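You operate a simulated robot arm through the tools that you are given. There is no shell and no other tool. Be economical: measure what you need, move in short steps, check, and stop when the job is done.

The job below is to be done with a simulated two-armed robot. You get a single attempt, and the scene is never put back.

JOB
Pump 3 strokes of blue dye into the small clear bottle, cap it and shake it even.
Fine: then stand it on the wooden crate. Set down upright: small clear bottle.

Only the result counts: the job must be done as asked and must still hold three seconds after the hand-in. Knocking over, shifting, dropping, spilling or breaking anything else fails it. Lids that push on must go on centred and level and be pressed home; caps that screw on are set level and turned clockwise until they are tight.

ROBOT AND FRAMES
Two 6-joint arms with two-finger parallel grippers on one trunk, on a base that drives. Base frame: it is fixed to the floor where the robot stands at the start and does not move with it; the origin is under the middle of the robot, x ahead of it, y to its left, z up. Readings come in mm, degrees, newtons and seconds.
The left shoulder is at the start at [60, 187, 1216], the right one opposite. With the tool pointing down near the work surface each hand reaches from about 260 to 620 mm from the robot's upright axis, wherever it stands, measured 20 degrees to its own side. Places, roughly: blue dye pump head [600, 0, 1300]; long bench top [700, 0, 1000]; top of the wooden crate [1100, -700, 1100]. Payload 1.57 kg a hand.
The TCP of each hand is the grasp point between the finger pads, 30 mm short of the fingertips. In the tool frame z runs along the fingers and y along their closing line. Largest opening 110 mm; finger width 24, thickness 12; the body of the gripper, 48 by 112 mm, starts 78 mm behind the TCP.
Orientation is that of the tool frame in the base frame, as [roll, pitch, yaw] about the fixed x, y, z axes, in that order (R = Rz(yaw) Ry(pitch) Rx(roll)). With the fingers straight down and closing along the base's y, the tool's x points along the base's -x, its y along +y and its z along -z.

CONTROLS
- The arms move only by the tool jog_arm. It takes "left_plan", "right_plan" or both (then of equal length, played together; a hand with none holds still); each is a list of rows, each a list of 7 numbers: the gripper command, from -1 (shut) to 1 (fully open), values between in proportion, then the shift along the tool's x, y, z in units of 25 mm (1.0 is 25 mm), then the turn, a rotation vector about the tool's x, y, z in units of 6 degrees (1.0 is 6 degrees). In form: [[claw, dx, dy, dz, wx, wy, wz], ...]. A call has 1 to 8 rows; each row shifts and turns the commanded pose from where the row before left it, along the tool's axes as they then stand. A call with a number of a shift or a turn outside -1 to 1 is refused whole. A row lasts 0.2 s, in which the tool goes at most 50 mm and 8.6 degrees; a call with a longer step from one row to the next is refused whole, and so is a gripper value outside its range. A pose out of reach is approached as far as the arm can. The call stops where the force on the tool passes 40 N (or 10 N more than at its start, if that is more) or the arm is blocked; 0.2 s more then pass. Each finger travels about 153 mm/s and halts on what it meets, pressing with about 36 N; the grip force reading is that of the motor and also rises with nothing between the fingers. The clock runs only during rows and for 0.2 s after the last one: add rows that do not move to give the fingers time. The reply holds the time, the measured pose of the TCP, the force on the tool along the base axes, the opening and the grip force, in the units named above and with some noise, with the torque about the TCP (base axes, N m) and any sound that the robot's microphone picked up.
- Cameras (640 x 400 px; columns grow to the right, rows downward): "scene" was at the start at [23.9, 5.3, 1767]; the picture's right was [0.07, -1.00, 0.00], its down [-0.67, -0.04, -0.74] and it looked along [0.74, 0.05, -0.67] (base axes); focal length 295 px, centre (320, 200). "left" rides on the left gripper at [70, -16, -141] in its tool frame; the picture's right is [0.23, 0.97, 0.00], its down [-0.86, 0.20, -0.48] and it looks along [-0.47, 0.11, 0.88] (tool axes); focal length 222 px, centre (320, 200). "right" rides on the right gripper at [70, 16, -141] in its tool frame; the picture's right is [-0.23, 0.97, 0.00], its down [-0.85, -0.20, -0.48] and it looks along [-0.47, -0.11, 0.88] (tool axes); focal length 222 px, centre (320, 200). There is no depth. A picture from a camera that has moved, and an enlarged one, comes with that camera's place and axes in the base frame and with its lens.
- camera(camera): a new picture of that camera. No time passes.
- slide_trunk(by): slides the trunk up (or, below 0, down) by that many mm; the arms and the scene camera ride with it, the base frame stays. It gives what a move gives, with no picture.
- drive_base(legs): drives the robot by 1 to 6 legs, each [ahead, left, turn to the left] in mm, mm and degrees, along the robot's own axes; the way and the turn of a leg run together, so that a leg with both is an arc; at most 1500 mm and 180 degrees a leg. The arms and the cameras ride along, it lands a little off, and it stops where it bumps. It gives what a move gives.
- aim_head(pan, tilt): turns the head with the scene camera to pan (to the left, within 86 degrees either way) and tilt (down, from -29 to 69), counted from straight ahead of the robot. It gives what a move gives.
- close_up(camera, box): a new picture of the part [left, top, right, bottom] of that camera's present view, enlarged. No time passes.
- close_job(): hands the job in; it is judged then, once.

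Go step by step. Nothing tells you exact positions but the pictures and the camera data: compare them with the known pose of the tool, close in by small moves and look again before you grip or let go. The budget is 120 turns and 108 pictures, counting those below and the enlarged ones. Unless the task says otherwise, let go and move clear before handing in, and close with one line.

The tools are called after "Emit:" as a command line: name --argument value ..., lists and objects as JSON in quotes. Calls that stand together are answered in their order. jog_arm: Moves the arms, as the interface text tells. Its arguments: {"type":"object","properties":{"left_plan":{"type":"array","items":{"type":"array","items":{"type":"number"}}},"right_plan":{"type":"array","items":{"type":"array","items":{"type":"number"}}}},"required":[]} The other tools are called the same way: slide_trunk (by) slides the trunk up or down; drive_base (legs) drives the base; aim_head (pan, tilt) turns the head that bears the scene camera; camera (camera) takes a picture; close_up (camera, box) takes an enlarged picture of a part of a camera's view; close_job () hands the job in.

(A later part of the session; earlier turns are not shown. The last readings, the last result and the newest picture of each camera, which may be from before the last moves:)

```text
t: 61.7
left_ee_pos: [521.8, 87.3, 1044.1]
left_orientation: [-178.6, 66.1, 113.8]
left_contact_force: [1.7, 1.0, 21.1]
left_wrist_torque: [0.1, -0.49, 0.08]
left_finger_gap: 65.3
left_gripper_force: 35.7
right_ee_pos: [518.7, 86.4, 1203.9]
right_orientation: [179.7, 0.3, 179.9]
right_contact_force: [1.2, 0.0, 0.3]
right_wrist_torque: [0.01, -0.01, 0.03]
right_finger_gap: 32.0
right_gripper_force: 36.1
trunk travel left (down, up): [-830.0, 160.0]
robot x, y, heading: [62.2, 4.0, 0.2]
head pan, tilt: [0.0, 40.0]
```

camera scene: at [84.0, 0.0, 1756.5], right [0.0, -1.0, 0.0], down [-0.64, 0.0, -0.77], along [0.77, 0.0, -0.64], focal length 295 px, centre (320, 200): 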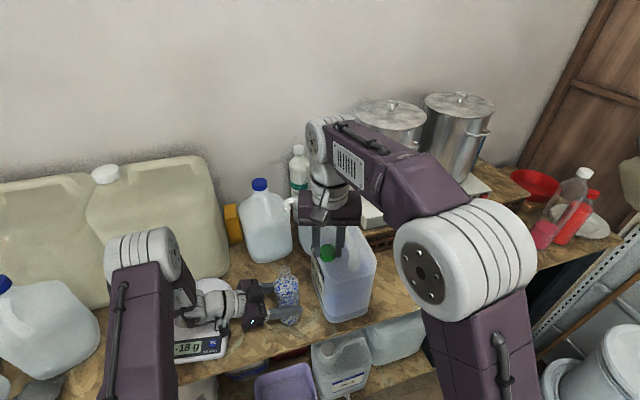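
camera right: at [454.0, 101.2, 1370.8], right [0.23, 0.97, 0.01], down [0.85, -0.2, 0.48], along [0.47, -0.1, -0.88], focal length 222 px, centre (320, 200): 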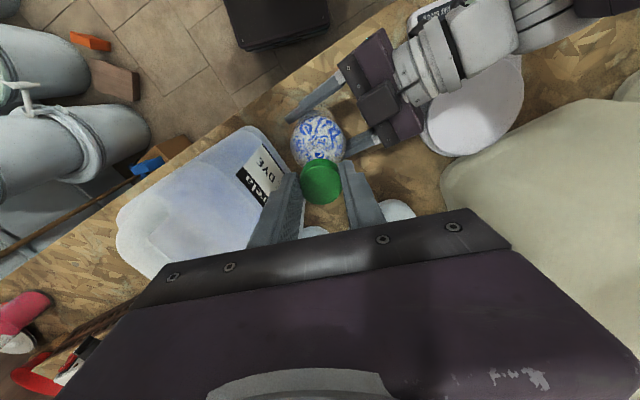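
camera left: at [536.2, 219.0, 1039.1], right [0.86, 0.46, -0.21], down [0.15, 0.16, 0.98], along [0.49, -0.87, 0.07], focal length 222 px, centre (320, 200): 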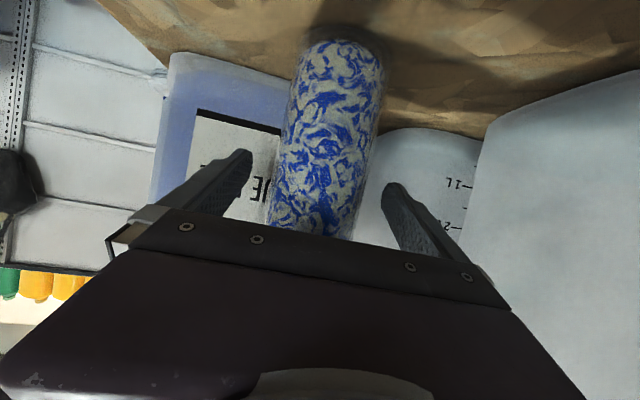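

Emit:
jog_arm --right_plan '[[-1, 0, 0, 0.08, 0, 0, 0], [-1, 0, 0, 0.08, 0, 0, 0], [-1, 0, 0, 0, 0, 0, 0]]'

Emit:
close_up --camera "scene" --box '[260, 240, 300, 280]'

```text
t: 62.5
left_ee_pos: [520.2, 87.5, 1044.4]
left_orientation: [-178.6, 66.1, 113.7]
left_contact_force: [2.4, 0.6, 19.4]
left_wrist_torque: [0.02, -0.38, 0.08]
left_finger_gap: 65.3
left_gripper_force: 36.1
right_ee_pos: [519.0, 85.8, 1201.0]
right_orientation: [179.7, 0.2, 180.0]
right_contact_force: [0.1, 0.0, 1.0]
right_wrist_torque: [-0.01, -0.05, 0.01]
right_finger_gap: 31.7
right_gripper_force: 35.7
trunk travel left (down, up): [-830.0, 160.0]
robot x, y, heading: [61.6, 2.0, 0.1]
head pan, tilt: [0.0, 40.0]
```

```text
10.00 times, centred on (280, 260) of scene
camera zoom: at [83.4, -0.8, 1756.5], right [0.0, -1.0, 0.0], down [-0.64, 0.0, -0.77], along [0.77, 0.0, -0.64], focal length 2946 px, centre (720, -400)
```

zoom: 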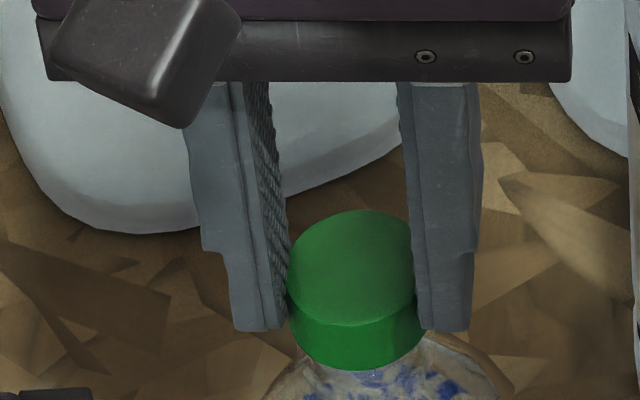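

Cap skirt is over the neck. Down to thread contact.

Emit:
jog_arm --right_plan '[[-1, 0, 0, 0.08, 0, 0, 0], [-1, 0, 0, 0.08, 0, 0, 0], [-1, 0, 0, 0.08, 0, 0, 0], [-1, 0, 0, 0, 0, 0, 0]]'

```text
t: 63.5
left_ee_pos: [521.0, 86.8, 1044.2]
left_orientation: [-178.8, 65.9, 113.8]
left_contact_force: [13.5, 0.3, 6.8]
left_wrist_torque: [-0.56, -0.66, 0.06]
left_finger_gap: 65.1
left_gripper_force: 35.5
right_ee_pos: [518.9, 86.2, 1196.4]
right_orientation: [179.5, 0.4, 180.0]
right_contact_force: [-6.8, -2.4, 26.9]
right_wrist_torque: [-0.05, 0.2, -0.02]
right_finger_gap: 31.8
right_gripper_force: 35.5
trunk travel left (down, up): [-830.0, 160.0]
robot x, y, heading: [59.1, -2.0, -0.2]
head pan, tilt: [0.0, 40.0]
```

Emit:
jog_arm --right_plan '[[-1, 0.08, -0.02, -0.06, 0, 0, 0], [-1, 0, 0, 0, 0, 0, 1], [-1, 0, 0, 0, 0, 0, 1], [-1, 0, 0, 0, 0, 0, 1], [-1, 0, 0, 0, 0, 0, 1], [-1, 0, 0, 0, 0, 0, 1], [-1, 0, 0, 0, 0, 0, 1], [-1, 0, 0, 0, 0, 0, 1]]'

Emit:
close_up --camera "scene" --box '[260, 240, 310, 290]'

```text
t: 65.3
left_ee_pos: [520.7, 86.3, 1044.6]
left_orientation: [-178.6, 66.0, 113.8]
left_contact_force: [-0.4, -16.9, 12.6]
left_wrist_torque: [1.09, -0.97, 0.24]
left_finger_gap: 65.2
left_gripper_force: 35.7
right_ee_pos: [516.9, 85.8, 1196.6]
right_orientation: [179.4, -0.1, 137.9]
right_contact_force: [7.7, 16.1, 23.3]
right_wrist_torque: [0.52, -0.49, 0.07]
right_finger_gap: 32.0
right_gripper_force: 36.4
trunk travel left (down, up): [-830.0, 160.0]
robot x, y, heading: [60.9, -0.9, 0.0]
head pan, tilt: [0.0, 40.0]
```

```text
8.00 times, centred on (285, 265) of scene
camera zoom: at [82.8, -1.2, 1756.5], right [0.0, -1.0, 0.0], down [-0.64, 0.0, -0.77], along [0.77, 0.0, -0.64], focal length 2357 px, centre (600, -320)
```

zoom: 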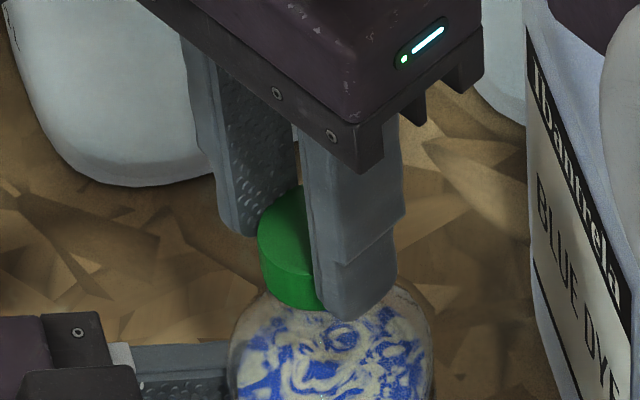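

Side forces show the cap is ~3.5 mm off the tool's turning axis. I'll let go, centre the fingers on the neck axis [521.5,86.5], swing back for more wrist range and regrip.

Emit:
jog_arm --right_plan '[[-0.1, 0, 0, 0, 0, 0, 0], [-0.1, 0, 0, 0, 0, 0, 0], [-0.1, -0.117, 0.144, -0.05, 0, 0, 0], [-0.1, 0, 0, 0, 0, 0, 0]]'

Emit:
close_up --camera "right" --box '[270, 100, 370, 220]'

Emit:
close_up --camera "scene" --box '[260, 240, 310, 290]'

```text
t: 66.3
left_ee_pos: [520.6, 86.7, 1042.2]
left_orientation: [-178.6, 65.9, 114.0]
left_contact_force: [-2.7, -1.0, 11.0]
left_wrist_torque: [-0.28, -0.13, 0.01]
left_finger_gap: 65.2
left_gripper_force: 35.5
right_ee_pos: [520.9, 87.6, 1196.2]
right_orientation: [179.7, -0.1, 138.0]
right_contact_force: [-0.1, -0.4, -0.1]
right_wrist_torque: [0.03, 0.03, 0.01]
right_finger_gap: 49.5
right_gripper_force: 0.0
trunk travel left (down, up): [-830.0, 160.0]
robot x, y, heading: [61.0, 1.7, -0.1]
head pan, tilt: [0.0, 40.0]
```

```text
3.33 times, centred on (320, 160) of right
camera zoom: at [480.5, 144.1, 1338.7], right [0.82, 0.57, 0.01], down [0.5, -0.72, 0.48], along [0.28, -0.39, -0.88], focal length 740 px, centre (320, 333)
```

zoom: 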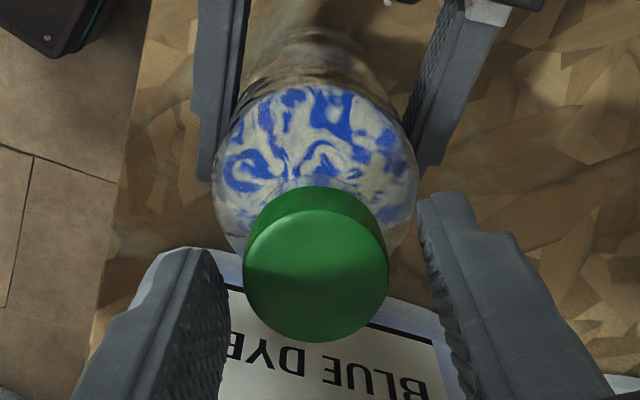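

```text
8.00 times, centred on (285, 265) of scene
camera zoom: at [83.6, -1.0, 1756.4], right [0.0, -1.0, 0.0], down [-0.64, 0.0, -0.77], along [0.77, 0.0, -0.64], focal length 2357 px, centre (600, -320)
```

zoom: 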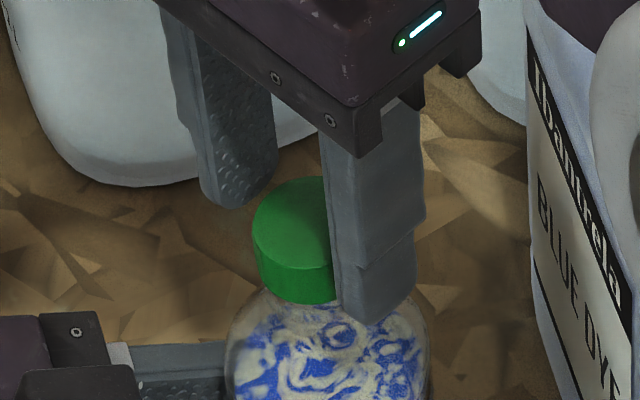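

The cap sits on the neck, centred between the fingers now. Swinging back ~96° with the fingers open.

Emit:
jog_arm --right_plan '[[-0.1, 0, -0.04, 0, 0, 0, -1], [-0.1, 0, 0, 0, 0, 0, -1], [-0.1, 0, 0, 0, 0, 0, -1], [-0.1, 0, 0, 0, 0, 0, -1], [-0.1, 0, 0, 0, 0, 0, -1], [-0.1, 0, 0, 0, 0, 0, -1], [-0.1, 0, 0, 0, 0, 0, -1], [-0.1, 0, 0, 0, 0, 0, -1]]'

Emit:
jog_arm --right_plan '[[-0.1, 0, 0, 0, 0, 0, -1], [-0.1, 0, 0, 0, 0, 0, -1], [-0.1, 0, 0, 0, 0, 0, -1], [-0.1, 0, 0, 0, 0, 0, -1], [-0.1, 0, 0, 0, 0, 0, -1], [-0.1, 0, 0, 0, 0, 0, -1], [-0.1, 0, 0, 0, 0, 0, -1], [-0.1, 0, 0, 0, 0, 0, -1]]'

Emit:
close_up --camera "right" --box '[240, 80, 400, 220]'

Emit:
close_up --camera "scene" --box '[240, 220, 320, 300]'

```text
t: 68.1
left_ee_pos: [520.7, 86.5, 1042.8]
left_orientation: [-178.5, 66.0, 113.9]
left_contact_force: [-3.5, 0.2, 6.2]
left_wrist_torque: [0.09, 0.06, 0.09]
left_finger_gap: 64.8
left_gripper_force: 36.0
right_ee_pos: [520.7, 85.9, 1196.3]
right_orientation: [179.7, 0.3, -173.9]
right_contact_force: [0.7, 0.1, 0.1]
right_wrist_torque: [-0.01, 0.0, 0.01]
right_finger_gap: 49.6
right_gripper_force: 0.0
trunk travel left (down, up): [-830.0, 160.0]
robot x, y, heading: [57.7, -0.2, -0.3]
head pan, tilt: [0.0, 40.0]
```

```text
t: 69.9
left_ee_pos: [521.0, 87.6, 1043.5]
left_orientation: [-178.6, 66.0, 113.9]
left_contact_force: [-4.1, 1.0, 6.4]
left_wrist_torque: [0.13, 0.12, 0.03]
left_finger_gap: 65.3
left_gripper_force: 36.2
right_ee_pos: [521.6, 86.0, 1195.8]
right_orientation: [-179.9, 0.4, -125.9]
right_contact_force: [-0.3, -0.7, -0.1]
right_wrist_torque: [0.01, 0.01, 0.01]
right_finger_gap: 49.5
right_gripper_force: 0.0
trunk travel left (down, up): [-830.0, 160.0]
robot x, y, heading: [59.3, 2.0, -0.0]
head pan, tilt: [0.0, 40.0]
```

```text
2.86 times, centred on (320, 150) of right
camera zoom: at [466.1, 37.4, 1338.3], right [-0.66, 0.75, 0.0], down [0.66, 0.57, 0.48], along [0.36, 0.32, -0.87], focal length 635 px, centre (320, 343)
```

zoom: 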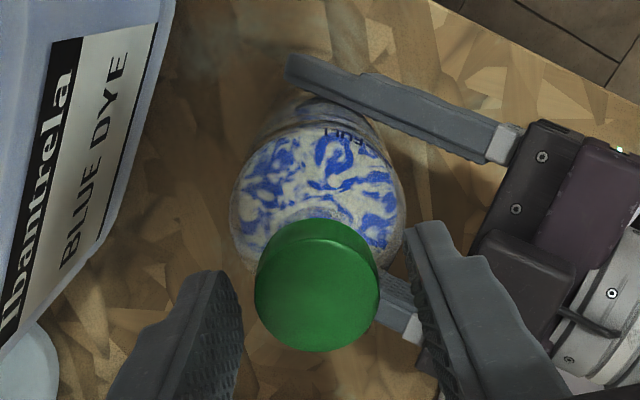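

```text
5.00 times, centred on (280, 260) of scene
camera zoom: at [84.0, -0.4, 1756.4], right [0.0, -1.0, 0.0], down [-0.64, 0.0, -0.77], along [0.77, 0.0, -0.64], focal length 1473 px, centre (520, -100)
```

zoom: 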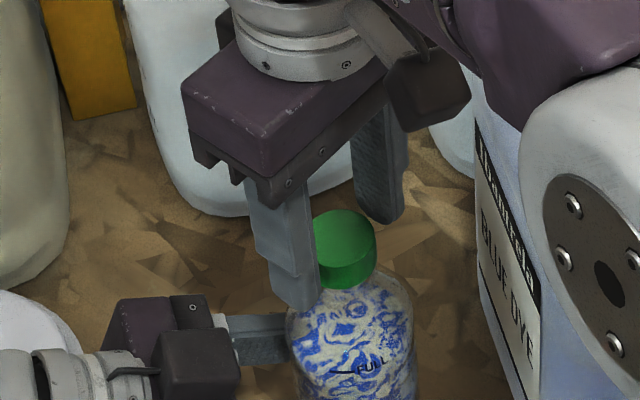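

Centred. Close and start turning clockwise with a light preload.

Emit:
jog_arm --right_plan '[[-0.1, 0, -0.05, 0, 0, 0, 0], [-1, 0, 0, 0, 0, 0, 0], [-1, 0, 0, 0, 0, 0, 0], [-1, 0, 0, 0.04, 0, 0, 0], [-1, 0, 0, 0, 0, 0, 1], [-1, 0, 0, 0, 0, 0, 1], [-1, 0, 0, 0, 0, 0, 1], [-1, 0, 0, 0, 0, 0, 1]]'

```text
t: 71.7
left_ee_pos: [521.6, 87.1, 1043.4]
left_orientation: [-178.5, 65.8, 114.0]
left_contact_force: [9.4, 0.9, -2.2]
left_wrist_torque: [-0.23, 0.94, 0.04]
left_finger_gap: 65.0
left_gripper_force: 36.0
right_ee_pos: [522.0, 85.4, 1195.6]
right_orientation: [179.8, 0.3, -150.1]
right_contact_force: [-10.6, -2.5, 15.3]
right_wrist_torque: [-0.12, 0.3, 0.04]
right_finger_gap: 31.2
right_gripper_force: 35.9
trunk travel left (down, up): [-830.0, 160.0]
robot x, y, heading: [60.9, 1.1, 0.1]
head pan, tilt: [0.0, 40.0]
```

Emit:
jog_arm --right_plan '[[-1, 0.06, 0.02, 0, 0, 0, 1], [-1, 0, 0, 0, 0, 0, 1], [-1, 0, 0, 0, 0, 0, 1], [-1, 0, 0, 0, 0, 0, 1], [-1, 0, 0, 0, 0, 0, 1], [-1, 0, 0, 0, 0, 0, 1], [-1, 0, 0, 0, 0, 0, 1], [-1, 0, 0, 0, 0, 0, 1]]'

```text
t: 73.5
left_ee_pos: [521.1, 87.1, 1043.2]
left_orientation: [-178.4, 66.0, 113.8]
left_contact_force: [-7.0, -6.3, 8.7]
left_wrist_torque: [0.7, -1.18, 0.03]
left_finger_gap: 65.3
left_gripper_force: 37.0
right_ee_pos: [519.6, 85.7, 1194.9]
right_orientation: [179.6, 0.1, 161.8]
right_contact_force: [8.3, 7.3, 0.8]
right_wrist_torque: [0.11, -0.38, 0.04]
right_finger_gap: 31.2
right_gripper_force: 36.0
trunk travel left (down, up): [-830.0, 160.0]
robot x, y, heading: [60.1, -0.1, -0.1]
head pan, tilt: [0.0, 40.0]
```

The vertical force dropped as it turned, so the thread seems to be drawing it down. Continue.

Emit:
jog_arm --right_plan '[[-1, -0.03, 0.05, 0.03, 0, 0, 1], [-1, 0, 0, 0, 0, 0, 1], [-1, 0, 0, 0, 0, 0, 1], [-1, 0, 0, 0.02, 0, 0, 1], [-1, 0, 0, 0, 0, 0, 1], [-1, 0, 0, 0, 0, 0, 1], [-1, 0, 0, 0, 0, 0, 1], [-1, 0, 0, 0, 0, 0, 1]]'

```text
t: 75.3
left_ee_pos: [521.3, 86.5, 1043.3]
left_orientation: [-178.6, 65.9, 113.8]
left_contact_force: [-0.3, -8.5, -1.1]
left_wrist_torque: [0.29, -0.37, -0.04]
left_finger_gap: 65.2
left_gripper_force: 35.9
right_ee_pos: [522.9, 84.6, 1194.7]
right_orientation: [179.6, -0.3, 113.9]
right_contact_force: [0.0, 6.7, 12.8]
right_wrist_torque: [0.02, -0.04, 0.02]
right_finger_gap: 30.9
right_gripper_force: 36.7
trunk travel left (down, up): [-830.0, 160.0]
robot x, y, heading: [59.0, 2.2, 0.1]
head pan, tilt: [0.0, 40.0]
```

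Emit:
jog_arm --right_plan '[[-1, 0.036, 0.016, 0, 0, 0, 1], [-1, 0, 0, 0, 0, 0, 1], [-1, 0, 0, 0, 0, 0, 1], [-1, 0, 0, 0, 0, 0, 1], [-1, 0, 0, 0, 0, 0, 1], [-1, 0, 0, 0, 0, 0, 1], [-1, 0, 0, 0, 0, 0, 1], [-1, 0, 0, 0, 0, 0, 1]]'

Emit:
close_up --camera "scene" --box '[240, 220, 320, 300]'

```text
t: 77.1
left_ee_pos: [521.3, 87.4, 1043.3]
left_orientation: [-178.4, 66.0, 113.9]
left_contact_force: [-19.1, 2.8, 5.6]
left_wrist_torque: [-0.28, -1.73, -0.1]
left_finger_gap: 65.0
left_gripper_force: 35.3
right_ee_pos: [521.1, 86.8, 1193.8]
right_orientation: [179.9, -0.4, 65.9]
right_contact_force: [16.1, -1.5, -0.2]
right_wrist_torque: [-0.16, -0.4, 0.02]
right_finger_gap: 31.0
right_gripper_force: 36.1
trunk travel left (down, up): [-830.0, 160.0]
robot x, y, heading: [62.4, -1.0, 0.0]
head pan, tilt: [0.0, 40.0]
```

```text
5.00 times, centred on (280, 260) of scene
camera zoom: at [84.5, -0.1, 1756.3], right [0.0, -1.0, 0.0], down [-0.64, 0.0, -0.77], along [0.77, 0.0, -0.64], focal length 1473 px, centre (520, -100)
```

zoom: 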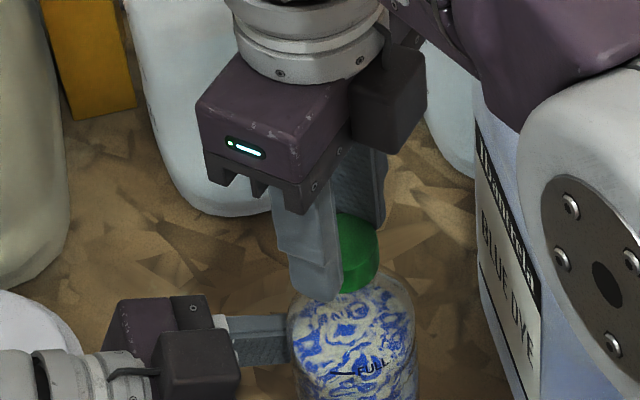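

Emit:
jog_arm --right_plan '[[-1, 0.024, 0.055, 0.02, 0, 0, 1], [-1, 0, 0, 0, 0, 0, 1], [-1, 0, 0, 0, 0, 0, 1], [-1, 0, 0, 0, 0, 0, 1], [-1, 0, 0, 0, 0, 0, 1], [-1, 0, 0, 0, 0, 0, 1], [-1, 0, 0, 0, 0, 0, 1], [-1, 0, 0, 0, 0, 0, 1]]'

```text
t: 78.9
left_ee_pos: [520.0, 91.5, 1040.7]
left_orientation: [-178.4, 65.9, 114.2]
left_contact_force: [-7.3, 11.7, -4.4]
left_wrist_torque: [-0.75, -0.57, -0.33]
left_finger_gap: 64.9
left_gripper_force: 36.3
right_ee_pos: [560.7, -13.2, 1183.9]
right_orientation: [-177.8, -0.5, 26.7]
right_contact_force: [0.9, -0.9, 1.3]
right_wrist_torque: [0.14, 0.01, -0.05]
right_finger_gap: 0.0
right_gripper_force: 22.0
right hand out of reach, approached as far as the arm can: row 5, 6, 7, 8
trunk travel left (down, up): [-830.0, 160.0]
robot x, y, heading: [57.6, -1.1, -0.3]
head pan, tilt: [0.0, 40.0]
```

The wrist hit its limit and the hand slipped off and moved toward the jug. Look at once.

Emit:
camera --camera "scene"

Emit:
close_up --camera "scene" --box '[220, 180, 400, 340]'

Emit:
camera --camera "right"

```text
34 pictures are left
camera scene: at [83.1, 3.5, 1756.1], right [0.0, -1.0, 0.0], down [-0.64, 0.0, -0.77], along [0.77, 0.0, -0.64], focal length 295 px, centre (320, 200)
```

scene: 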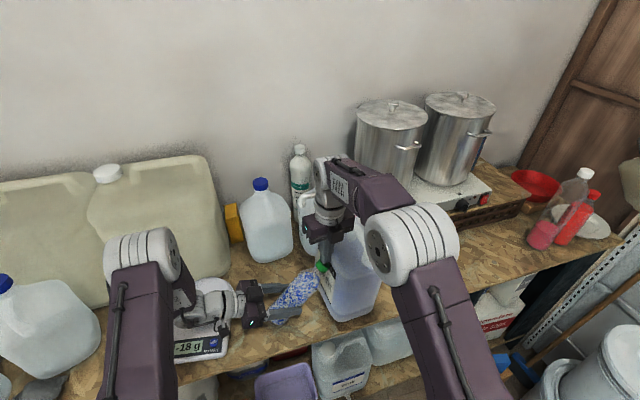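

```text
2.50 times, centred on (310, 260) of scene
camera zoom: at [83.1, 3.5, 1756.1], right [0.0, -1.0, 0.0], down [-0.64, 0.0, -0.77], along [0.77, 0.0, -0.64], focal length 737 px, centre (345, 50)
```

zoom: 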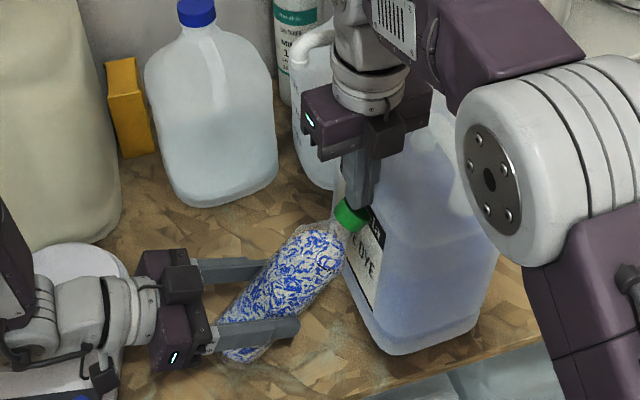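

```text
32 pictures are left
camera right: at [631.4, -2.5, 1326.3], right [0.23, -0.97, -0.04], down [-0.85, -0.22, 0.48], along [-0.47, -0.08, -0.88], focal length 222 px, centre (320, 200)
```

right: 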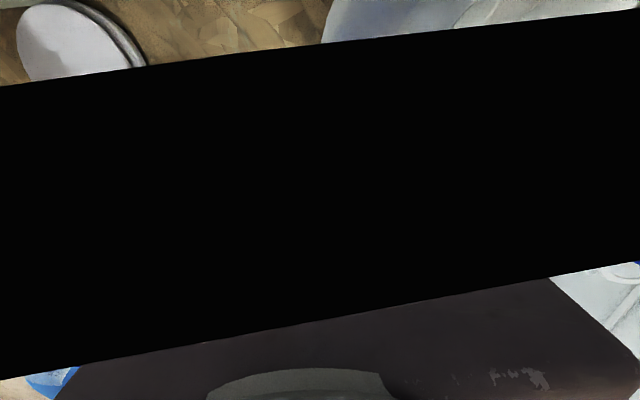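

The bottle is tipped in the left grip but its cap stayed on, and the jug looks unmoved. The right camera sits just above the spout, so I'll raise the right hand straight up in small steps.

Emit:
jog_arm --right_plan '[[-1, 0, 0, -0.3, 0, 0, 0], [-1, 0, 0, -0.4, 0, 0, 0], [-1, 0, 0, -0.4, 0, 0, 0]]'

Emit:
close_up --camera "scene" --box '[220, 160, 400, 320]'

```text
t: 79.7
left_ee_pos: [522.0, 89.2, 1041.7]
left_orientation: [-178.3, 66.0, 114.2]
left_contact_force: [-2.9, 6.2, -7.1]
left_wrist_torque: [-0.27, -0.17, -0.04]
left_finger_gap: 64.7
left_gripper_force: 35.8
right_ee_pos: [566.2, -23.9, 1212.2]
right_orientation: [-178.3, -0.4, 26.1]
right_contact_force: [0.2, 0.7, -1.0]
right_wrist_torque: [-0.02, 0.01, 0.01]
right_finger_gap: 0.1
right_gripper_force: 21.5
right hand out of reach, approached as far as the arm can: row 1
trunk travel left (down, up): [-830.0, 160.0]
robot x, y, heading: [59.8, 1.9, 0.1]
head pan, tilt: [0.0, 40.0]
```

```text
2.50 times, centred on (310, 240) of scene
camera zoom: at [85.7, 2.4, 1756.4], right [0.0, -1.0, 0.0], down [-0.64, 0.0, -0.77], along [0.77, 0.0, -0.64], focal length 737 px, centre (345, 100)
```

zoom: 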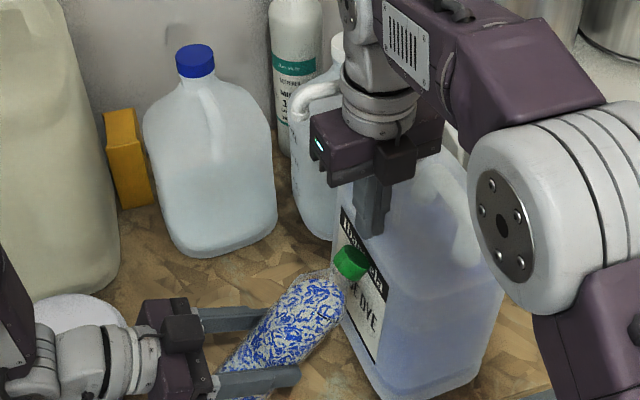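

Emit:
jog_arm --right_plan '[[-1, 0, 0, -1, 0, 0, 0], [-1, 0, 0, -1, 0, 0, 0], [-1, -0.6, -0.3, -0.8, 0, 0, 0], [-1, -0.9, -0.44, 0, 0, 0, 0], [-1, -0.9, -0.44, 0, 0, 0, 0], [-1, -0.9, -0.44, 0, 0, 0, 0], [-1, 0, 0, 0, 0, 0, 0]]'

Emit:
camera --camera "scene"

Emit:
close_up --camera "scene" --box '[220, 190, 400, 340]'

```text
t: 81.3
left_ee_pos: [522.1, 88.6, 1042.6]
left_orientation: [-178.2, 65.9, 113.9]
left_contact_force: [-5.2, 6.7, -3.9]
left_wrist_torque: [-0.61, -0.42, -0.19]
left_finger_gap: 64.7
left_gripper_force: 36.7
right_ee_pos: [481.7, -53.4, 1280.6]
right_orientation: [-178.2, -0.4, 25.9]
right_contact_force: [0.1, 0.0, -0.2]
right_wrist_torque: [0.02, 0.01, 0.01]
right_finger_gap: 0.0
right_gripper_force: 21.8
right hand out of reach, approached as far as the arm can: row 2, 3, 4, 5, 6
trunk travel left (down, up): [-830.0, 160.0]
robot x, y, heading: [60.8, -0.7, -0.1]
head pan, tilt: [0.0, 40.0]
```

```text
30 pictures are left
camera scene: at [85.7, 2.4, 1756.4], right [0.0, -1.0, 0.0], down [-0.64, 0.0, -0.77], along [0.77, 0.0, -0.64], focal length 295 px, centre (320, 200)
```

scene: 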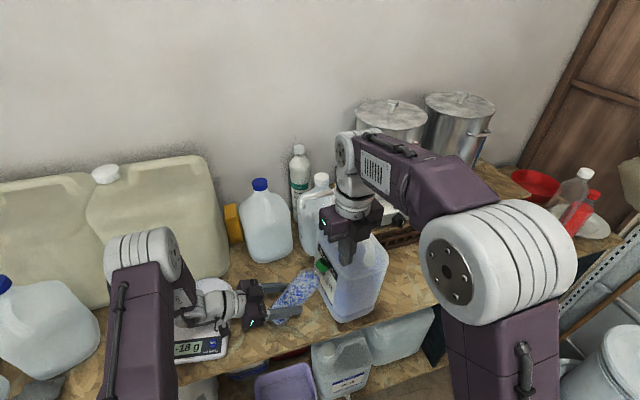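

```text
2.67 times, centred on (310, 265) of scene
camera zoom: at [85.7, 2.4, 1756.4], right [0.0, -1.0, 0.0], down [-0.64, 0.0, -0.77], along [0.77, 0.0, -0.64], focal length 786 px, centre (347, 27)
```

zoom: 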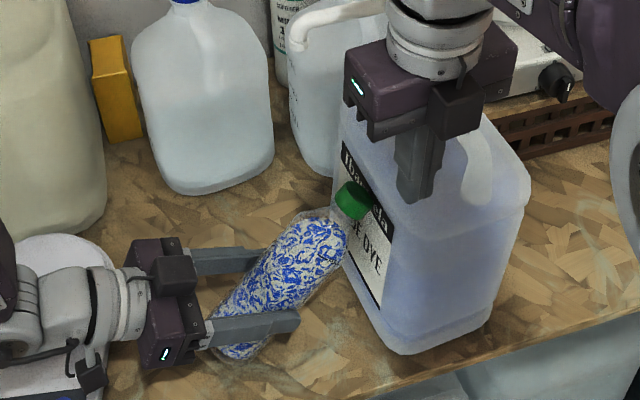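

The bottle is tilted but firmly held, cap near the jug's label. Ease it back and up, away from the jug.

Emit:
jog_arm --left_plan '[[-1, -0.21, 0, -0.53, 0, 0, 0], [-1, -0.21, 0, -0.53, 0, 0, 0], [-1, -0.37, 0, -0.35, 0, 0, 0], [-1, -0.37, 0, -0.16, 0, 0, 0], [-1, -0.37, 0, -0.16, 0, 0, 0], [-1, 0, 0, 0, 0, 0, 0]]'

Emit:
close_up --camera "scene" --box '[220, 190, 400, 340]'

```text
t: 82.7
left_ee_pos: [514.7, 108.6, 1096.0]
left_orientation: [-178.3, 65.9, 114.0]
left_contact_force: [-0.2, 0.4, -5.0]
left_wrist_torque: [0.09, 0.06, -0.01]
left_finger_gap: 64.7
left_gripper_force: 36.7
right_ee_pos: [482.3, -55.1, 1279.6]
right_orientation: [-178.2, -0.5, 25.9]
right_contact_force: [0.3, -0.6, -1.4]
right_wrist_torque: [0.0, -0.01, 0.0]
right_finger_gap: 0.1
right_gripper_force: 20.7
trunk travel left (down, up): [-830.0, 160.0]
robot x, y, heading: [60.8, -1.7, -0.3]
head pan, tilt: [0.0, 40.0]
```

```text
2.67 times, centred on (310, 265) of scene
camera zoom: at [87.1, -0.3, 1756.4], right [0.0, -1.0, 0.0], down [-0.64, 0.0, -0.77], along [0.77, 0.0, -0.64], focal length 786 px, centre (347, 27)
```

zoom: 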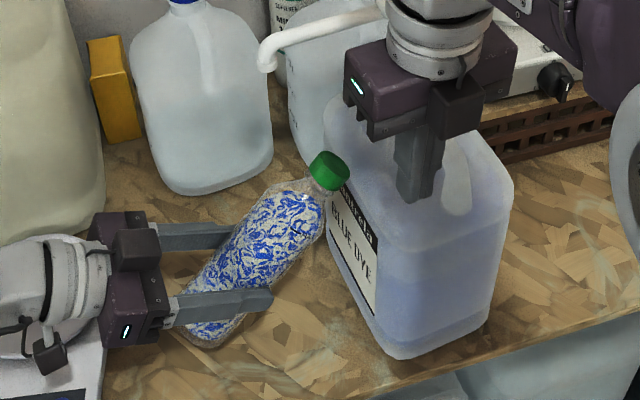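

No spill (weight unchanged) and the cap is still on. I'll back the base 100 mm for room, turn the right wrist back, and then use the right hand to push the bottle upright in the left grip.

Emit:
drive_base --legs '[[-100, 0, 0]]'

Emit:
jog_arm --right_plan '[[-1, 0, 0, 0, 0, 0, -1], [-1, 0, 0, 0, 0, 0, -1], [-1, 0, 0, 0, 0, 0, -1], [-1, 0, 0, 0, 0, 0, -1], [-1, 0, 0, 0, 0, 0, -1], [-1, 0, 0, 0, 0, 0, -1], [-1, 0, 0, 0, 0, 0, -1], [-1, 0, 0, 0, 0, 0, -1]]'

Emit:
jog_arm --right_plan '[[-1, 0, 0, 0, 0, 0, -1], [-1, 0, 0, 0, 0, 0, -1], [-1, 0, 0, 0, 0, 0, -1], [-1, 0, 0, 0, 0, 0, -1], [-1, 0, 0, 0, 0, 0, -1], [-1, 0, 0, 0, 0, 0, -1], [-1, 0, 0, 0, 0, 0, -1], [-1, 0, 0, 0, 0, 0, 0]]'

Emit:
camera --camera "scene"

Emit:
camera --camera "right"

```text
t: 83.8
left_ee_pos: [417.4, 111.1, 1094.5]
left_orientation: [-178.0, 66.0, 114.3]
left_contact_force: [0.4, 0.0, -4.7]
left_wrist_torque: [0.11, 0.05, -0.02]
left_finger_gap: 64.6
left_gripper_force: 36.1
right_ee_pos: [386.8, -55.0, 1277.8]
right_orientation: [-178.0, -0.2, 25.9]
right_contact_force: [1.6, 1.2, -0.5]
right_wrist_torque: [0.02, 0.02, 0.0]
right_finger_gap: 0.1
right_gripper_force: 21.4
trunk travel left (down, up): [-830.0, 160.0]
robot x, y, heading: [-42.1, -1.6, -0.3]
head pan, tilt: [0.0, 40.0]
```

```text
t: 85.6
left_ee_pos: [416.4, 109.9, 1097.1]
left_orientation: [-178.3, 65.9, 114.0]
left_contact_force: [0.5, -0.1, -5.4]
left_wrist_torque: [0.12, 0.05, -0.01]
left_finger_gap: 64.5
left_gripper_force: 36.1
right_ee_pos: [383.4, -55.6, 1278.9]
right_orientation: [-179.0, -1.7, 73.9]
right_contact_force: [-0.8, 0.2, 0.0]
right_wrist_torque: [-0.01, 0.02, -0.01]
right_finger_gap: 0.0
right_gripper_force: 21.2
trunk travel left (down, up): [-830.0, 160.0]
robot x, y, heading: [-40.9, -1.2, -0.3]
head pan, tilt: [0.0, 40.0]
```

```text
t: 87.4
left_ee_pos: [415.3, 110.3, 1096.3]
left_orientation: [-178.3, 65.8, 114.1]
left_contact_force: [-0.3, 0.0, -5.7]
left_wrist_torque: [0.08, 0.03, 0.0]
left_finger_gap: 64.7
left_gripper_force: 35.9
right_ee_pos: [382.9, -54.6, 1279.6]
right_orientation: [179.6, -1.9, 116.0]
right_contact_force: [-0.4, 0.5, 0.5]
right_wrist_torque: [0.0, 0.0, 0.01]
right_finger_gap: 0.0
right_gripper_force: 21.3
trunk travel left (down, up): [-830.0, 160.0]
robot x, y, heading: [-39.6, -1.3, -0.1]
head pan, tilt: [0.0, 40.0]
```

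```text
27 pictures are left
camera scene: at [-12.3, 0.0, 1756.4], right [0.0, -1.0, 0.0], down [-0.64, 0.0, -0.77], along [0.77, 0.0, -0.64], focal length 295 px, centre (320, 200)
```

scene: 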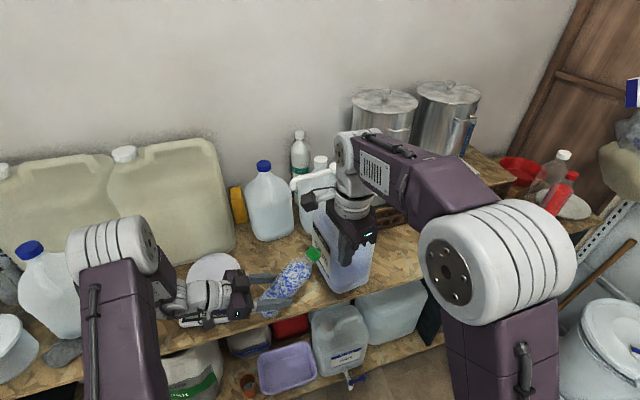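

```text
26 pictures are left
camera right: at [368.0, 10.2, 1423.5], right [0.98, 0.22, 0.0], down [0.2, -0.87, 0.45], along [0.1, -0.44, -0.89], focal length 222 px, centre (320, 200)
```

right: 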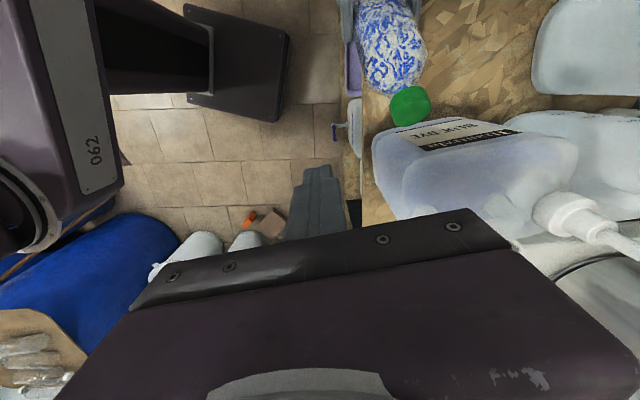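

Cap is at ~[462,14,1184], the bottle leaning about 50°. I'll put the shut right fingers on its far side, at about [482,-31], then push it back.

Emit:
jog_arm --right_plan '[[-1, -0.3, 1, 0, 0, 0, 0], [-1, -0.3, 1, 0, 0, 0, 0], [-1, -0.28, 1, 0, 0, 0, 0], [-1, 0, 0.99, 0, 0, 0, 0], [-1, 0, 0, 1, 0, 0, 0], [-1, 0, 0, 1, 0, 0, 0], [-1, 0, 0, 1, 0, 0, 0], [-1, 0, 0, 0.1, 0, 0, 0]]'

Emit:
close_up --camera "scene" --box '[240, 200, 380, 320]'

```text
t: 89.2
left_ee_pos: [414.9, 109.2, 1096.1]
left_orientation: [-178.3, 66.0, 113.9]
left_contact_force: [-0.8, 0.1, -5.9]
left_wrist_torque: [0.09, 0.02, 0.04]
left_finger_gap: 64.8
left_gripper_force: 36.5
right_ee_pos: [479.9, -29.3, 1202.6]
right_orientation: [179.7, -1.9, 115.9]
right_contact_force: [0.4, -0.4, 0.2]
right_wrist_torque: [0.0, 0.0, 0.04]
right_finger_gap: 0.0
right_gripper_force: 21.3
trunk travel left (down, up): [-830.0, 160.0]
robot x, y, heading: [-41.9, -1.0, -0.3]
head pan, tilt: [0.0, 40.0]
```

```text
3.33 times, centred on (310, 260) of scene
camera zoom: at [-12.6, 0.0, 1756.4], right [0.0, -1.0, 0.0], down [-0.64, 0.0, -0.77], along [0.77, 0.0, -0.64], focal length 982 px, centre (353, 0)
```

zoom: 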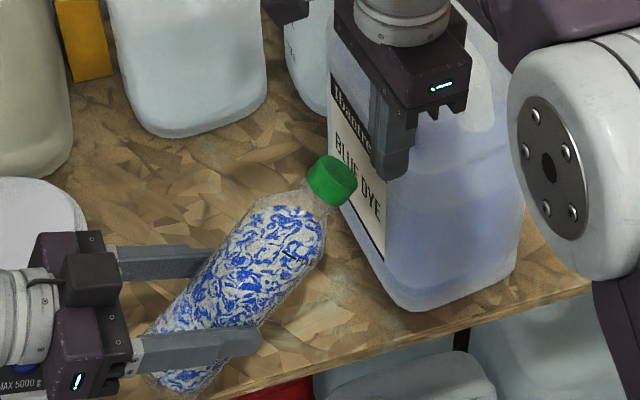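

Emit:
jog_arm --right_plan '[[-1, 0.5, 0, 0, 0, 0, 0], [-1, 0.5, 0, -0.1, 0, 0, 0], [-1, 0.5, 0, -0.4, 0, 0, 0], [-1, 0.5, 0, -0.4, 0, 0, 0], [-1, 0.4, 0, -0.2, 0, 0, 0]]'

Emit:
close_up --camera "scene" --box '[240, 200, 380, 320]'

```text
t: 90.4
left_ee_pos: [414.9, 111.0, 1096.2]
left_orientation: [-178.3, 65.9, 114.0]
left_contact_force: [-7.9, 6.1, -3.3]
left_wrist_torque: [-0.72, -1.01, -0.39]
left_finger_gap: 65.0
left_gripper_force: 35.8
right_ee_pos: [455.4, 22.7, 1232.9]
right_orientation: [179.6, -1.9, 115.8]
right_contact_force: [7.9, -6.3, -2.1]
right_wrist_torque: [-0.2, -0.07, -0.04]
right_finger_gap: 0.1
right_gripper_force: 21.3
trunk travel left (down, up): [-830.0, 160.0]
robot x, y, heading: [-39.5, -0.4, -0.1]
head pan, tilt: [0.0, 40.0]
```

```text
3.33 times, centred on (310, 260) of scene
camera zoom: at [-12.4, 0.5, 1756.4], right [0.0, -1.0, 0.0], down [-0.64, 0.0, -0.77], along [0.77, 0.0, -0.64], focal length 982 px, centre (353, 0)
```

zoom: 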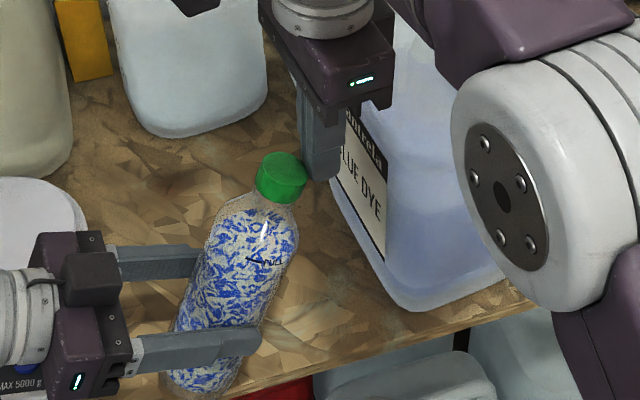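

Emit:
jog_arm --right_plan '[[-1, 0.5, 0, -0.25, 0, 0, 0], [-1, 0.5, 0, -0.2, 0, 0, 0], [-1, 0.5, 0, -0.15, 0, 0, 0], [-1, 0.5, 0, -0.1, 0, 0, 0], [-1, 0.3, 0, 0, 0, 0, 0], [-1, 0, 0, 0, 0, 0, 0]]'

Emit:
close_up --camera "scene" --box '[240, 200, 380, 320]'

```text
t: 91.8
left_ee_pos: [415.9, 111.2, 1096.8]
left_orientation: [-178.4, 65.9, 114.1]
left_contact_force: [-2.3, 8.3, -2.0]
left_wrist_torque: [-1.06, -0.18, 0.03]
left_finger_gap: 64.8
left_gripper_force: 35.7
right_ee_pos: [430.6, 76.3, 1250.9]
right_orientation: [179.7, -2.0, 115.9]
right_contact_force: [1.5, -8.4, -2.1]
right_wrist_torque: [-0.25, -0.05, 0.02]
right_finger_gap: 0.0
right_gripper_force: 21.9
trunk travel left (down, up): [-830.0, 160.0]
robot x, y, heading: [-40.3, 1.8, -0.3]
head pan, tilt: [0.0, 40.0]
```

```text
3.33 times, centred on (310, 260) of scene
camera zoom: at [-12.2, -0.4, 1756.4], right [0.0, -1.0, 0.0], down [-0.64, 0.0, -0.77], along [0.77, 0.0, -0.64], focal length 982 px, centre (353, 0)
```

zoom: 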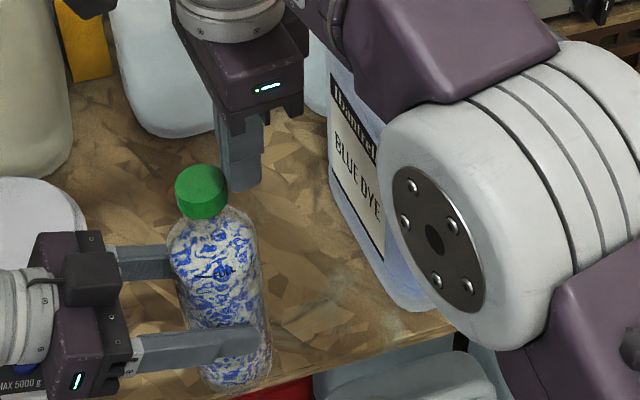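

The bottle is nearly upright again. Back off, rise, and wind the right wrist back for a full tightening turn.

Emit:
jog_arm --right_plan '[[-1, -1, 0, 0, 0, 0, 0], [-0.1, -0.6, 0, -1, 0, 0, 0], [-0.1, 0, 0, -1, 0, 0, -1], [-0.1, 0, 0, 0, 0, 0, -1], [-0.1, 0, 0, 0, 0, 0, -1], [-0.1, 0, 0, 0, 0, 0, -1], [-0.1, 0, 0, 0, 0, 0, -1], [-0.1, 0, 0, 0, 0, 0, -1]]'

Emit:
jog_arm --right_plan '[[-0.1, 0, 0, 0, 0, 0, -1], [-0.1, 0, 0, 0, 0, 0, -1], [-0.1, 0, 0, 0, 0, 0, -1], [-0.1, 0, 0, 0, 0, 0, -1], [-0.1, 0, 0, 0, 0, 0, -1], [-0.1, 0, 0, 0, 0, 0, -1], [-0.1, 0, 0, 0, 0, 0, -1], [-0.1, 0, 0, 0, 0, 0, -1]]'

Emit:
jog_arm --right_plan '[[-0.1, 0, 0, 0, 0, 0, -1], [-0.1, 0, 0, 0, 0, 0, -1], [-0.1, 0, 0, 0, 0, 0, -1], [-0.1, 0, 0, 0, 0, 0, -1], [-0.1, 0, 0, 0, 0, 0, -1], [-0.1, 0, 0, 0, 0, 0, 0]]'

Emit:
camera --camera "right"

Emit:
close_up --camera "scene" --box '[240, 200, 360, 320]'

```text
t: 93.6
left_ee_pos: [415.2, 110.2, 1096.2]
left_orientation: [-178.3, 65.9, 114.0]
left_contact_force: [-0.5, 0.2, -4.3]
left_wrist_torque: [0.06, -0.01, -0.06]
left_finger_gap: 64.7
left_gripper_force: 36.1
right_ee_pos: [449.3, 38.5, 1299.0]
right_orientation: [178.6, -1.3, 152.1]
right_contact_force: [-0.2, 0.5, 0.3]
right_wrist_torque: [-0.01, -0.01, -0.02]
right_finger_gap: 49.6
right_gripper_force: 0.1
trunk travel left (down, up): [-830.0, 160.0]
robot x, y, heading: [-39.0, -0.3, -0.1]
head pan, tilt: [0.0, 40.0]
```

```text
t: 95.4
left_ee_pos: [414.8, 109.6, 1097.3]
left_orientation: [-178.4, 65.9, 114.0]
left_contact_force: [0.4, 0.4, -5.0]
left_wrist_torque: [0.03, 0.04, -0.02]
left_finger_gap: 64.7
left_gripper_force: 36.1
right_ee_pos: [450.2, 39.2, 1299.4]
right_orientation: [178.1, 0.2, -160.0]
right_contact_force: [0.7, 0.2, -0.2]
right_wrist_torque: [0.02, -0.02, -0.01]
right_finger_gap: 49.5
right_gripper_force: 0.0
trunk travel left (down, up): [-830.0, 160.0]
robot x, y, heading: [-39.1, -0.7, -0.6]
head pan, tilt: [0.0, 40.0]
```

```text
t: 96.8
left_ee_pos: [414.1, 110.9, 1096.7]
left_orientation: [-178.3, 65.9, 114.0]
left_contact_force: [-0.3, -0.6, -4.8]
left_wrist_torque: [0.04, 0.02, 0.01]
left_finger_gap: 64.8
left_gripper_force: 35.9
right_ee_pos: [449.4, 37.7, 1299.6]
right_orientation: [178.4, 1.1, -130.0]
right_contact_force: [0.6, -0.1, 0.7]
right_wrist_torque: [0.01, 0.0, 0.0]
right_finger_gap: 49.2
right_gripper_force: 0.0
trunk travel left (down, up): [-830.0, 160.0]
robot x, y, heading: [-36.8, -3.1, -0.5]
head pan, tilt: [0.0, 40.0]
```

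```text
22 pictures are left
camera right: at [393.0, -10.2, 1440.6], right [-0.6, 0.8, 0.03], down [0.71, 0.51, 0.49], along [0.38, 0.32, -0.87], focal length 222 px, centre (320, 200)
```

right: 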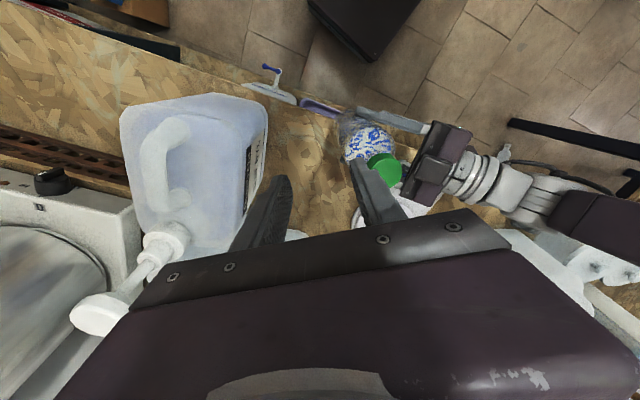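

```text
3.33 times, centred on (300, 260) of scene
camera zoom: at [-12.3, 0.0, 1756.4], right [0.0, -1.0, 0.0], down [-0.64, 0.0, -0.77], along [0.77, 0.0, -0.64], focal length 982 px, centre (387, 0)
```

zoom: 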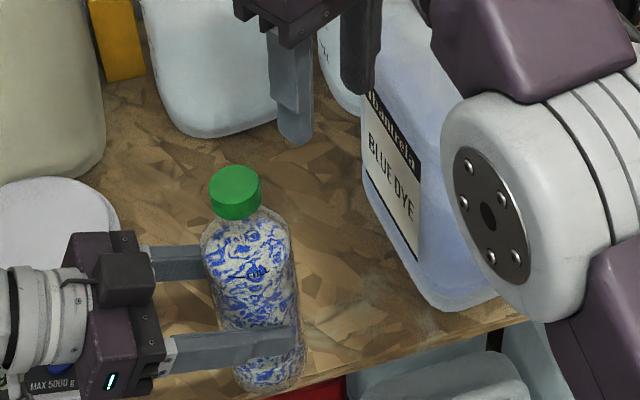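

Cap top is at ~[419,102,1228]. Move above it, level the tool and check.

Emit:
jog_arm --right_plan '[[-0.1, -0.4, 0.86, 0, 0.27, 0.18, 0], [-0.1, -0.4, 0.86, 0, 0, 0, 0], [-0.1, -0.39, 0.85, 0, 0, 0, 0], [-0.1, 0, 0, 0.6, 0, 0, 0], [-0.1, 0, 0, 0, 0, 0, 0]]'

Emit:
camera --camera "right"

```text
t: 98.0
left_ee_pos: [415.2, 110.7, 1095.8]
left_orientation: [-178.4, 65.9, 114.0]
left_contact_force: [-0.9, -0.8, -5.0]
left_wrist_torque: [0.06, 0.01, -0.07]
left_finger_gap: 64.6
left_gripper_force: 36.1
right_ee_pos: [413.2, 97.1, 1280.3]
right_orientation: [-179.9, 0.1, -130.1]
right_contact_force: [-0.4, -0.1, 0.2]
right_wrist_torque: [0.0, 0.0, 0.0]
right_finger_gap: 49.4
right_gripper_force: 0.1
right hand out of reach, approached as far as the arm can: row 2, 3
trunk travel left (down, up): [-830.0, 160.0]
robot x, y, heading: [-40.7, 2.8, 0.0]
head pan, tilt: [0.0, 40.0]
```

```text
20 pictures are left
camera right: at [356.2, 53.6, 1423.6], right [-0.6, 0.8, 0.0], down [0.7, 0.53, 0.48], along [0.38, 0.29, -0.88], focal length 222 px, centre (320, 200)
```

right: 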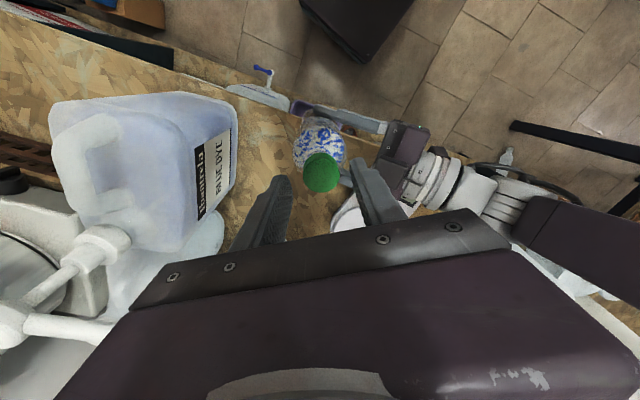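

Emit:
jog_arm --right_plan '[[-0.1, 0, 0, 0.3, 0, 0, 0], [-0.1, -0.21, 0.03, 0, 0, 0, 0], [-0.1, 0, 0, 0.5, 0, 0, 0], [-0.1, 0, 0, 0.53, 0, 0, 0], [-0.1, 0, 0, 0, 0, 0, 0]]'

Emit:
close_up --camera "right" --box '[240, 80, 400, 220]'

```text
t: 99.2
left_ee_pos: [415.2, 110.0, 1095.5]
left_orientation: [-178.3, 65.9, 113.9]
left_contact_force: [0.2, 0.3, -4.7]
left_wrist_torque: [0.04, 0.04, -0.03]
left_finger_gap: 64.6
left_gripper_force: 35.8
right_ee_pos: [416.6, 101.8, 1248.7]
right_orientation: [180.0, 0.0, -130.1]
right_contact_force: [0.5, -0.8, -0.4]
right_wrist_torque: [-0.03, 0.02, 0.03]
right_finger_gap: 49.8
right_gripper_force: 0.0
trunk travel left (down, up): [-830.0, 160.0]
robot x, y, heading: [-39.0, 0.7, -0.2]
head pan, tilt: [0.0, 40.0]
```

```text
2.86 times, centred on (320, 150) of right
camera zoom: at [359.2, 58.2, 1389.7], right [-0.6, 0.8, 0.0], down [0.7, 0.53, 0.48], along [0.38, 0.29, -0.88], focal length 635 px, centre (320, 343)
```

zoom: 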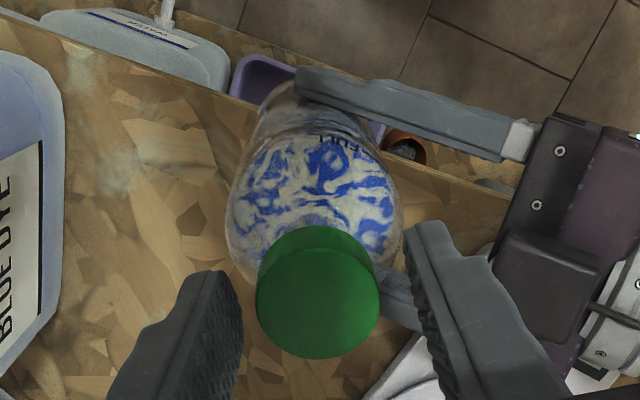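

Well placed; small trim, close on the cap and turn clockwise.

Emit:
jog_arm --right_plan '[[-0.1, -0.07, -0.04, 0.05, 0, 0, 0], [-1, 0, 0, 0, 0, 0, 0], [-1, 0, 0, 0, 0, 0, 0], [-1, 0, 0, 0, 0, 0, 0], [-1, 0, 0, 0, 0, 0, 1], [-1, 0, 0, 0, 0, 0, 1], [-1, 0, 0, 0, 0, 0, 1], [-1, 0, 0, 0, 0, 0, 1]]'

```text
t: 101.0
left_ee_pos: [415.4, 110.0, 1096.1]
left_orientation: [-178.3, 65.9, 114.0]
left_contact_force: [-0.8, 6.8, -4.6]
left_wrist_torque: [-0.87, 0.25, -0.31]
left_finger_gap: 64.7
left_gripper_force: 36.2
right_ee_pos: [418.5, 102.5, 1247.9]
right_orientation: [179.9, 0.0, -154.3]
right_contact_force: [0.6, -7.9, 0.1]
right_wrist_torque: [-0.22, -0.33, 0.26]
right_finger_gap: 31.0
right_gripper_force: 36.2
trunk travel left (down, up): [-830.0, 160.0]
robot x, y, heading: [-42.7, 1.4, -0.3]
head pan, tilt: [0.0, 40.0]
```

Torque about the axis is now building. Continue.

Emit:
jog_arm --right_plan '[[-1, 0, -0.03, 0, 0, 0, 1], [-1, 0, 0, 0, 0, 0, 1], [-1, 0, 0, 0, 0, 0, 1], [-1, 0, 0, 0, 0, 0, 1], [-1, 0, 0, 0, 0, 0, 1], [-1, 0, 0, 0, 0, 0, 1]]'

```text
t: 102.4
left_ee_pos: [414.5, 109.6, 1096.6]
left_orientation: [-178.3, 65.9, 114.0]
left_contact_force: [1.8, -6.2, -3.9]
left_wrist_torque: [0.99, 0.31, -0.67]
left_finger_gap: 64.8
left_gripper_force: 35.7
right_ee_pos: [420.0, 103.5, 1249.7]
right_orientation: [179.9, 0.1, 169.8]
right_contact_force: [-1.6, 6.6, -0.6]
right_wrist_torque: [0.03, -0.05, 0.61]
right_finger_gap: 31.6
right_gripper_force: 35.8
trunk travel left (down, up): [-830.0, 160.0]
robot x, y, heading: [-38.7, 1.9, -0.3]
head pan, tilt: [0.0, 40.0]
```

Emit:
jog_arm --right_plan '[[-1, 0, 0, 0, 0, 0, 1], [-1, 0, 0, 0, 0, 0, 1], [-1, 0, 0, 0, 0, 0, 1], [-1, 0, 0, 0, 0, 0, 1]]'

Emit:
close_up --camera "scene" --box '[250, 210, 330, 320]'

```text
t: 103.4
left_ee_pos: [415.5, 110.3, 1097.2]
left_orientation: [-178.3, 65.9, 114.0]
left_contact_force: [0.6, -6.7, -4.9]
left_wrist_torque: [0.88, -0.03, -0.82]
left_finger_gap: 65.2
left_gripper_force: 36.1
right_ee_pos: [418.7, 102.5, 1247.0]
right_orientation: [180.0, 0.1, 145.7]
right_contact_force: [0.3, 6.3, 0.3]
right_wrist_torque: [0.15, -0.01, 0.78]
right_finger_gap: 31.8
right_gripper_force: 35.8
trunk travel left (down, up): [-830.0, 160.0]
robot x, y, heading: [-39.3, -1.9, -0.4]
head pan, tilt: [0.0, 40.0]
```

```text
3.64 times, centred on (290, 265) of scene
camera zoom: at [-12.3, 0.0, 1756.4], right [0.0, -1.0, 0.0], down [-0.64, 0.0, -0.77], along [0.77, 0.0, -0.64], focal length 1071 px, centre (429, -36)
```

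zoom: 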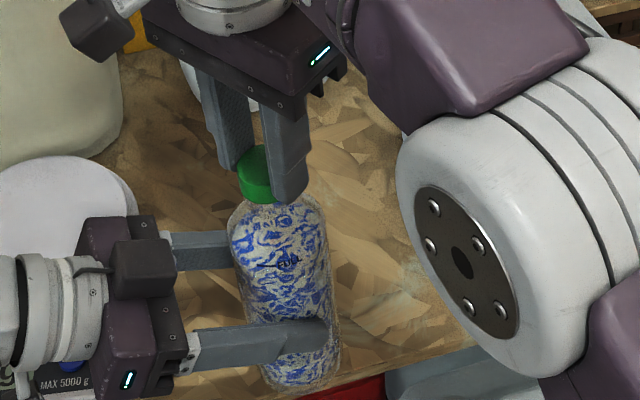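

Emit:
jog_arm --right_plan '[[-1, 0, 0, 0, 0, 0, 1], [-1, 0, 0, 0, 0, 0, 1], [-1, 0, 0, 0, 0, 0, 1], [-1, 0, 0, 0, 0, 0, 1]]'

```text
t: 104.4
left_ee_pos: [415.3, 110.1, 1096.3]
left_orientation: [-178.5, 66.0, 114.0]
left_contact_force: [-3.2, -9.8, -4.0]
left_wrist_torque: [1.13, -0.55, -0.89]
left_finger_gap: 64.8
left_gripper_force: 35.7
right_ee_pos: [417.9, 102.5, 1248.9]
right_orientation: [179.9, 0.0, 121.7]
right_contact_force: [4.0, 7.6, -1.0]
right_wrist_torque: [0.26, 0.02, 0.82]
right_finger_gap: 31.8
right_gripper_force: 36.2
trunk travel left (down, up): [-830.0, 160.0]
robot x, y, heading: [-38.2, -0.7, 0.1]
head pan, tilt: [0.0, 40.0]
```

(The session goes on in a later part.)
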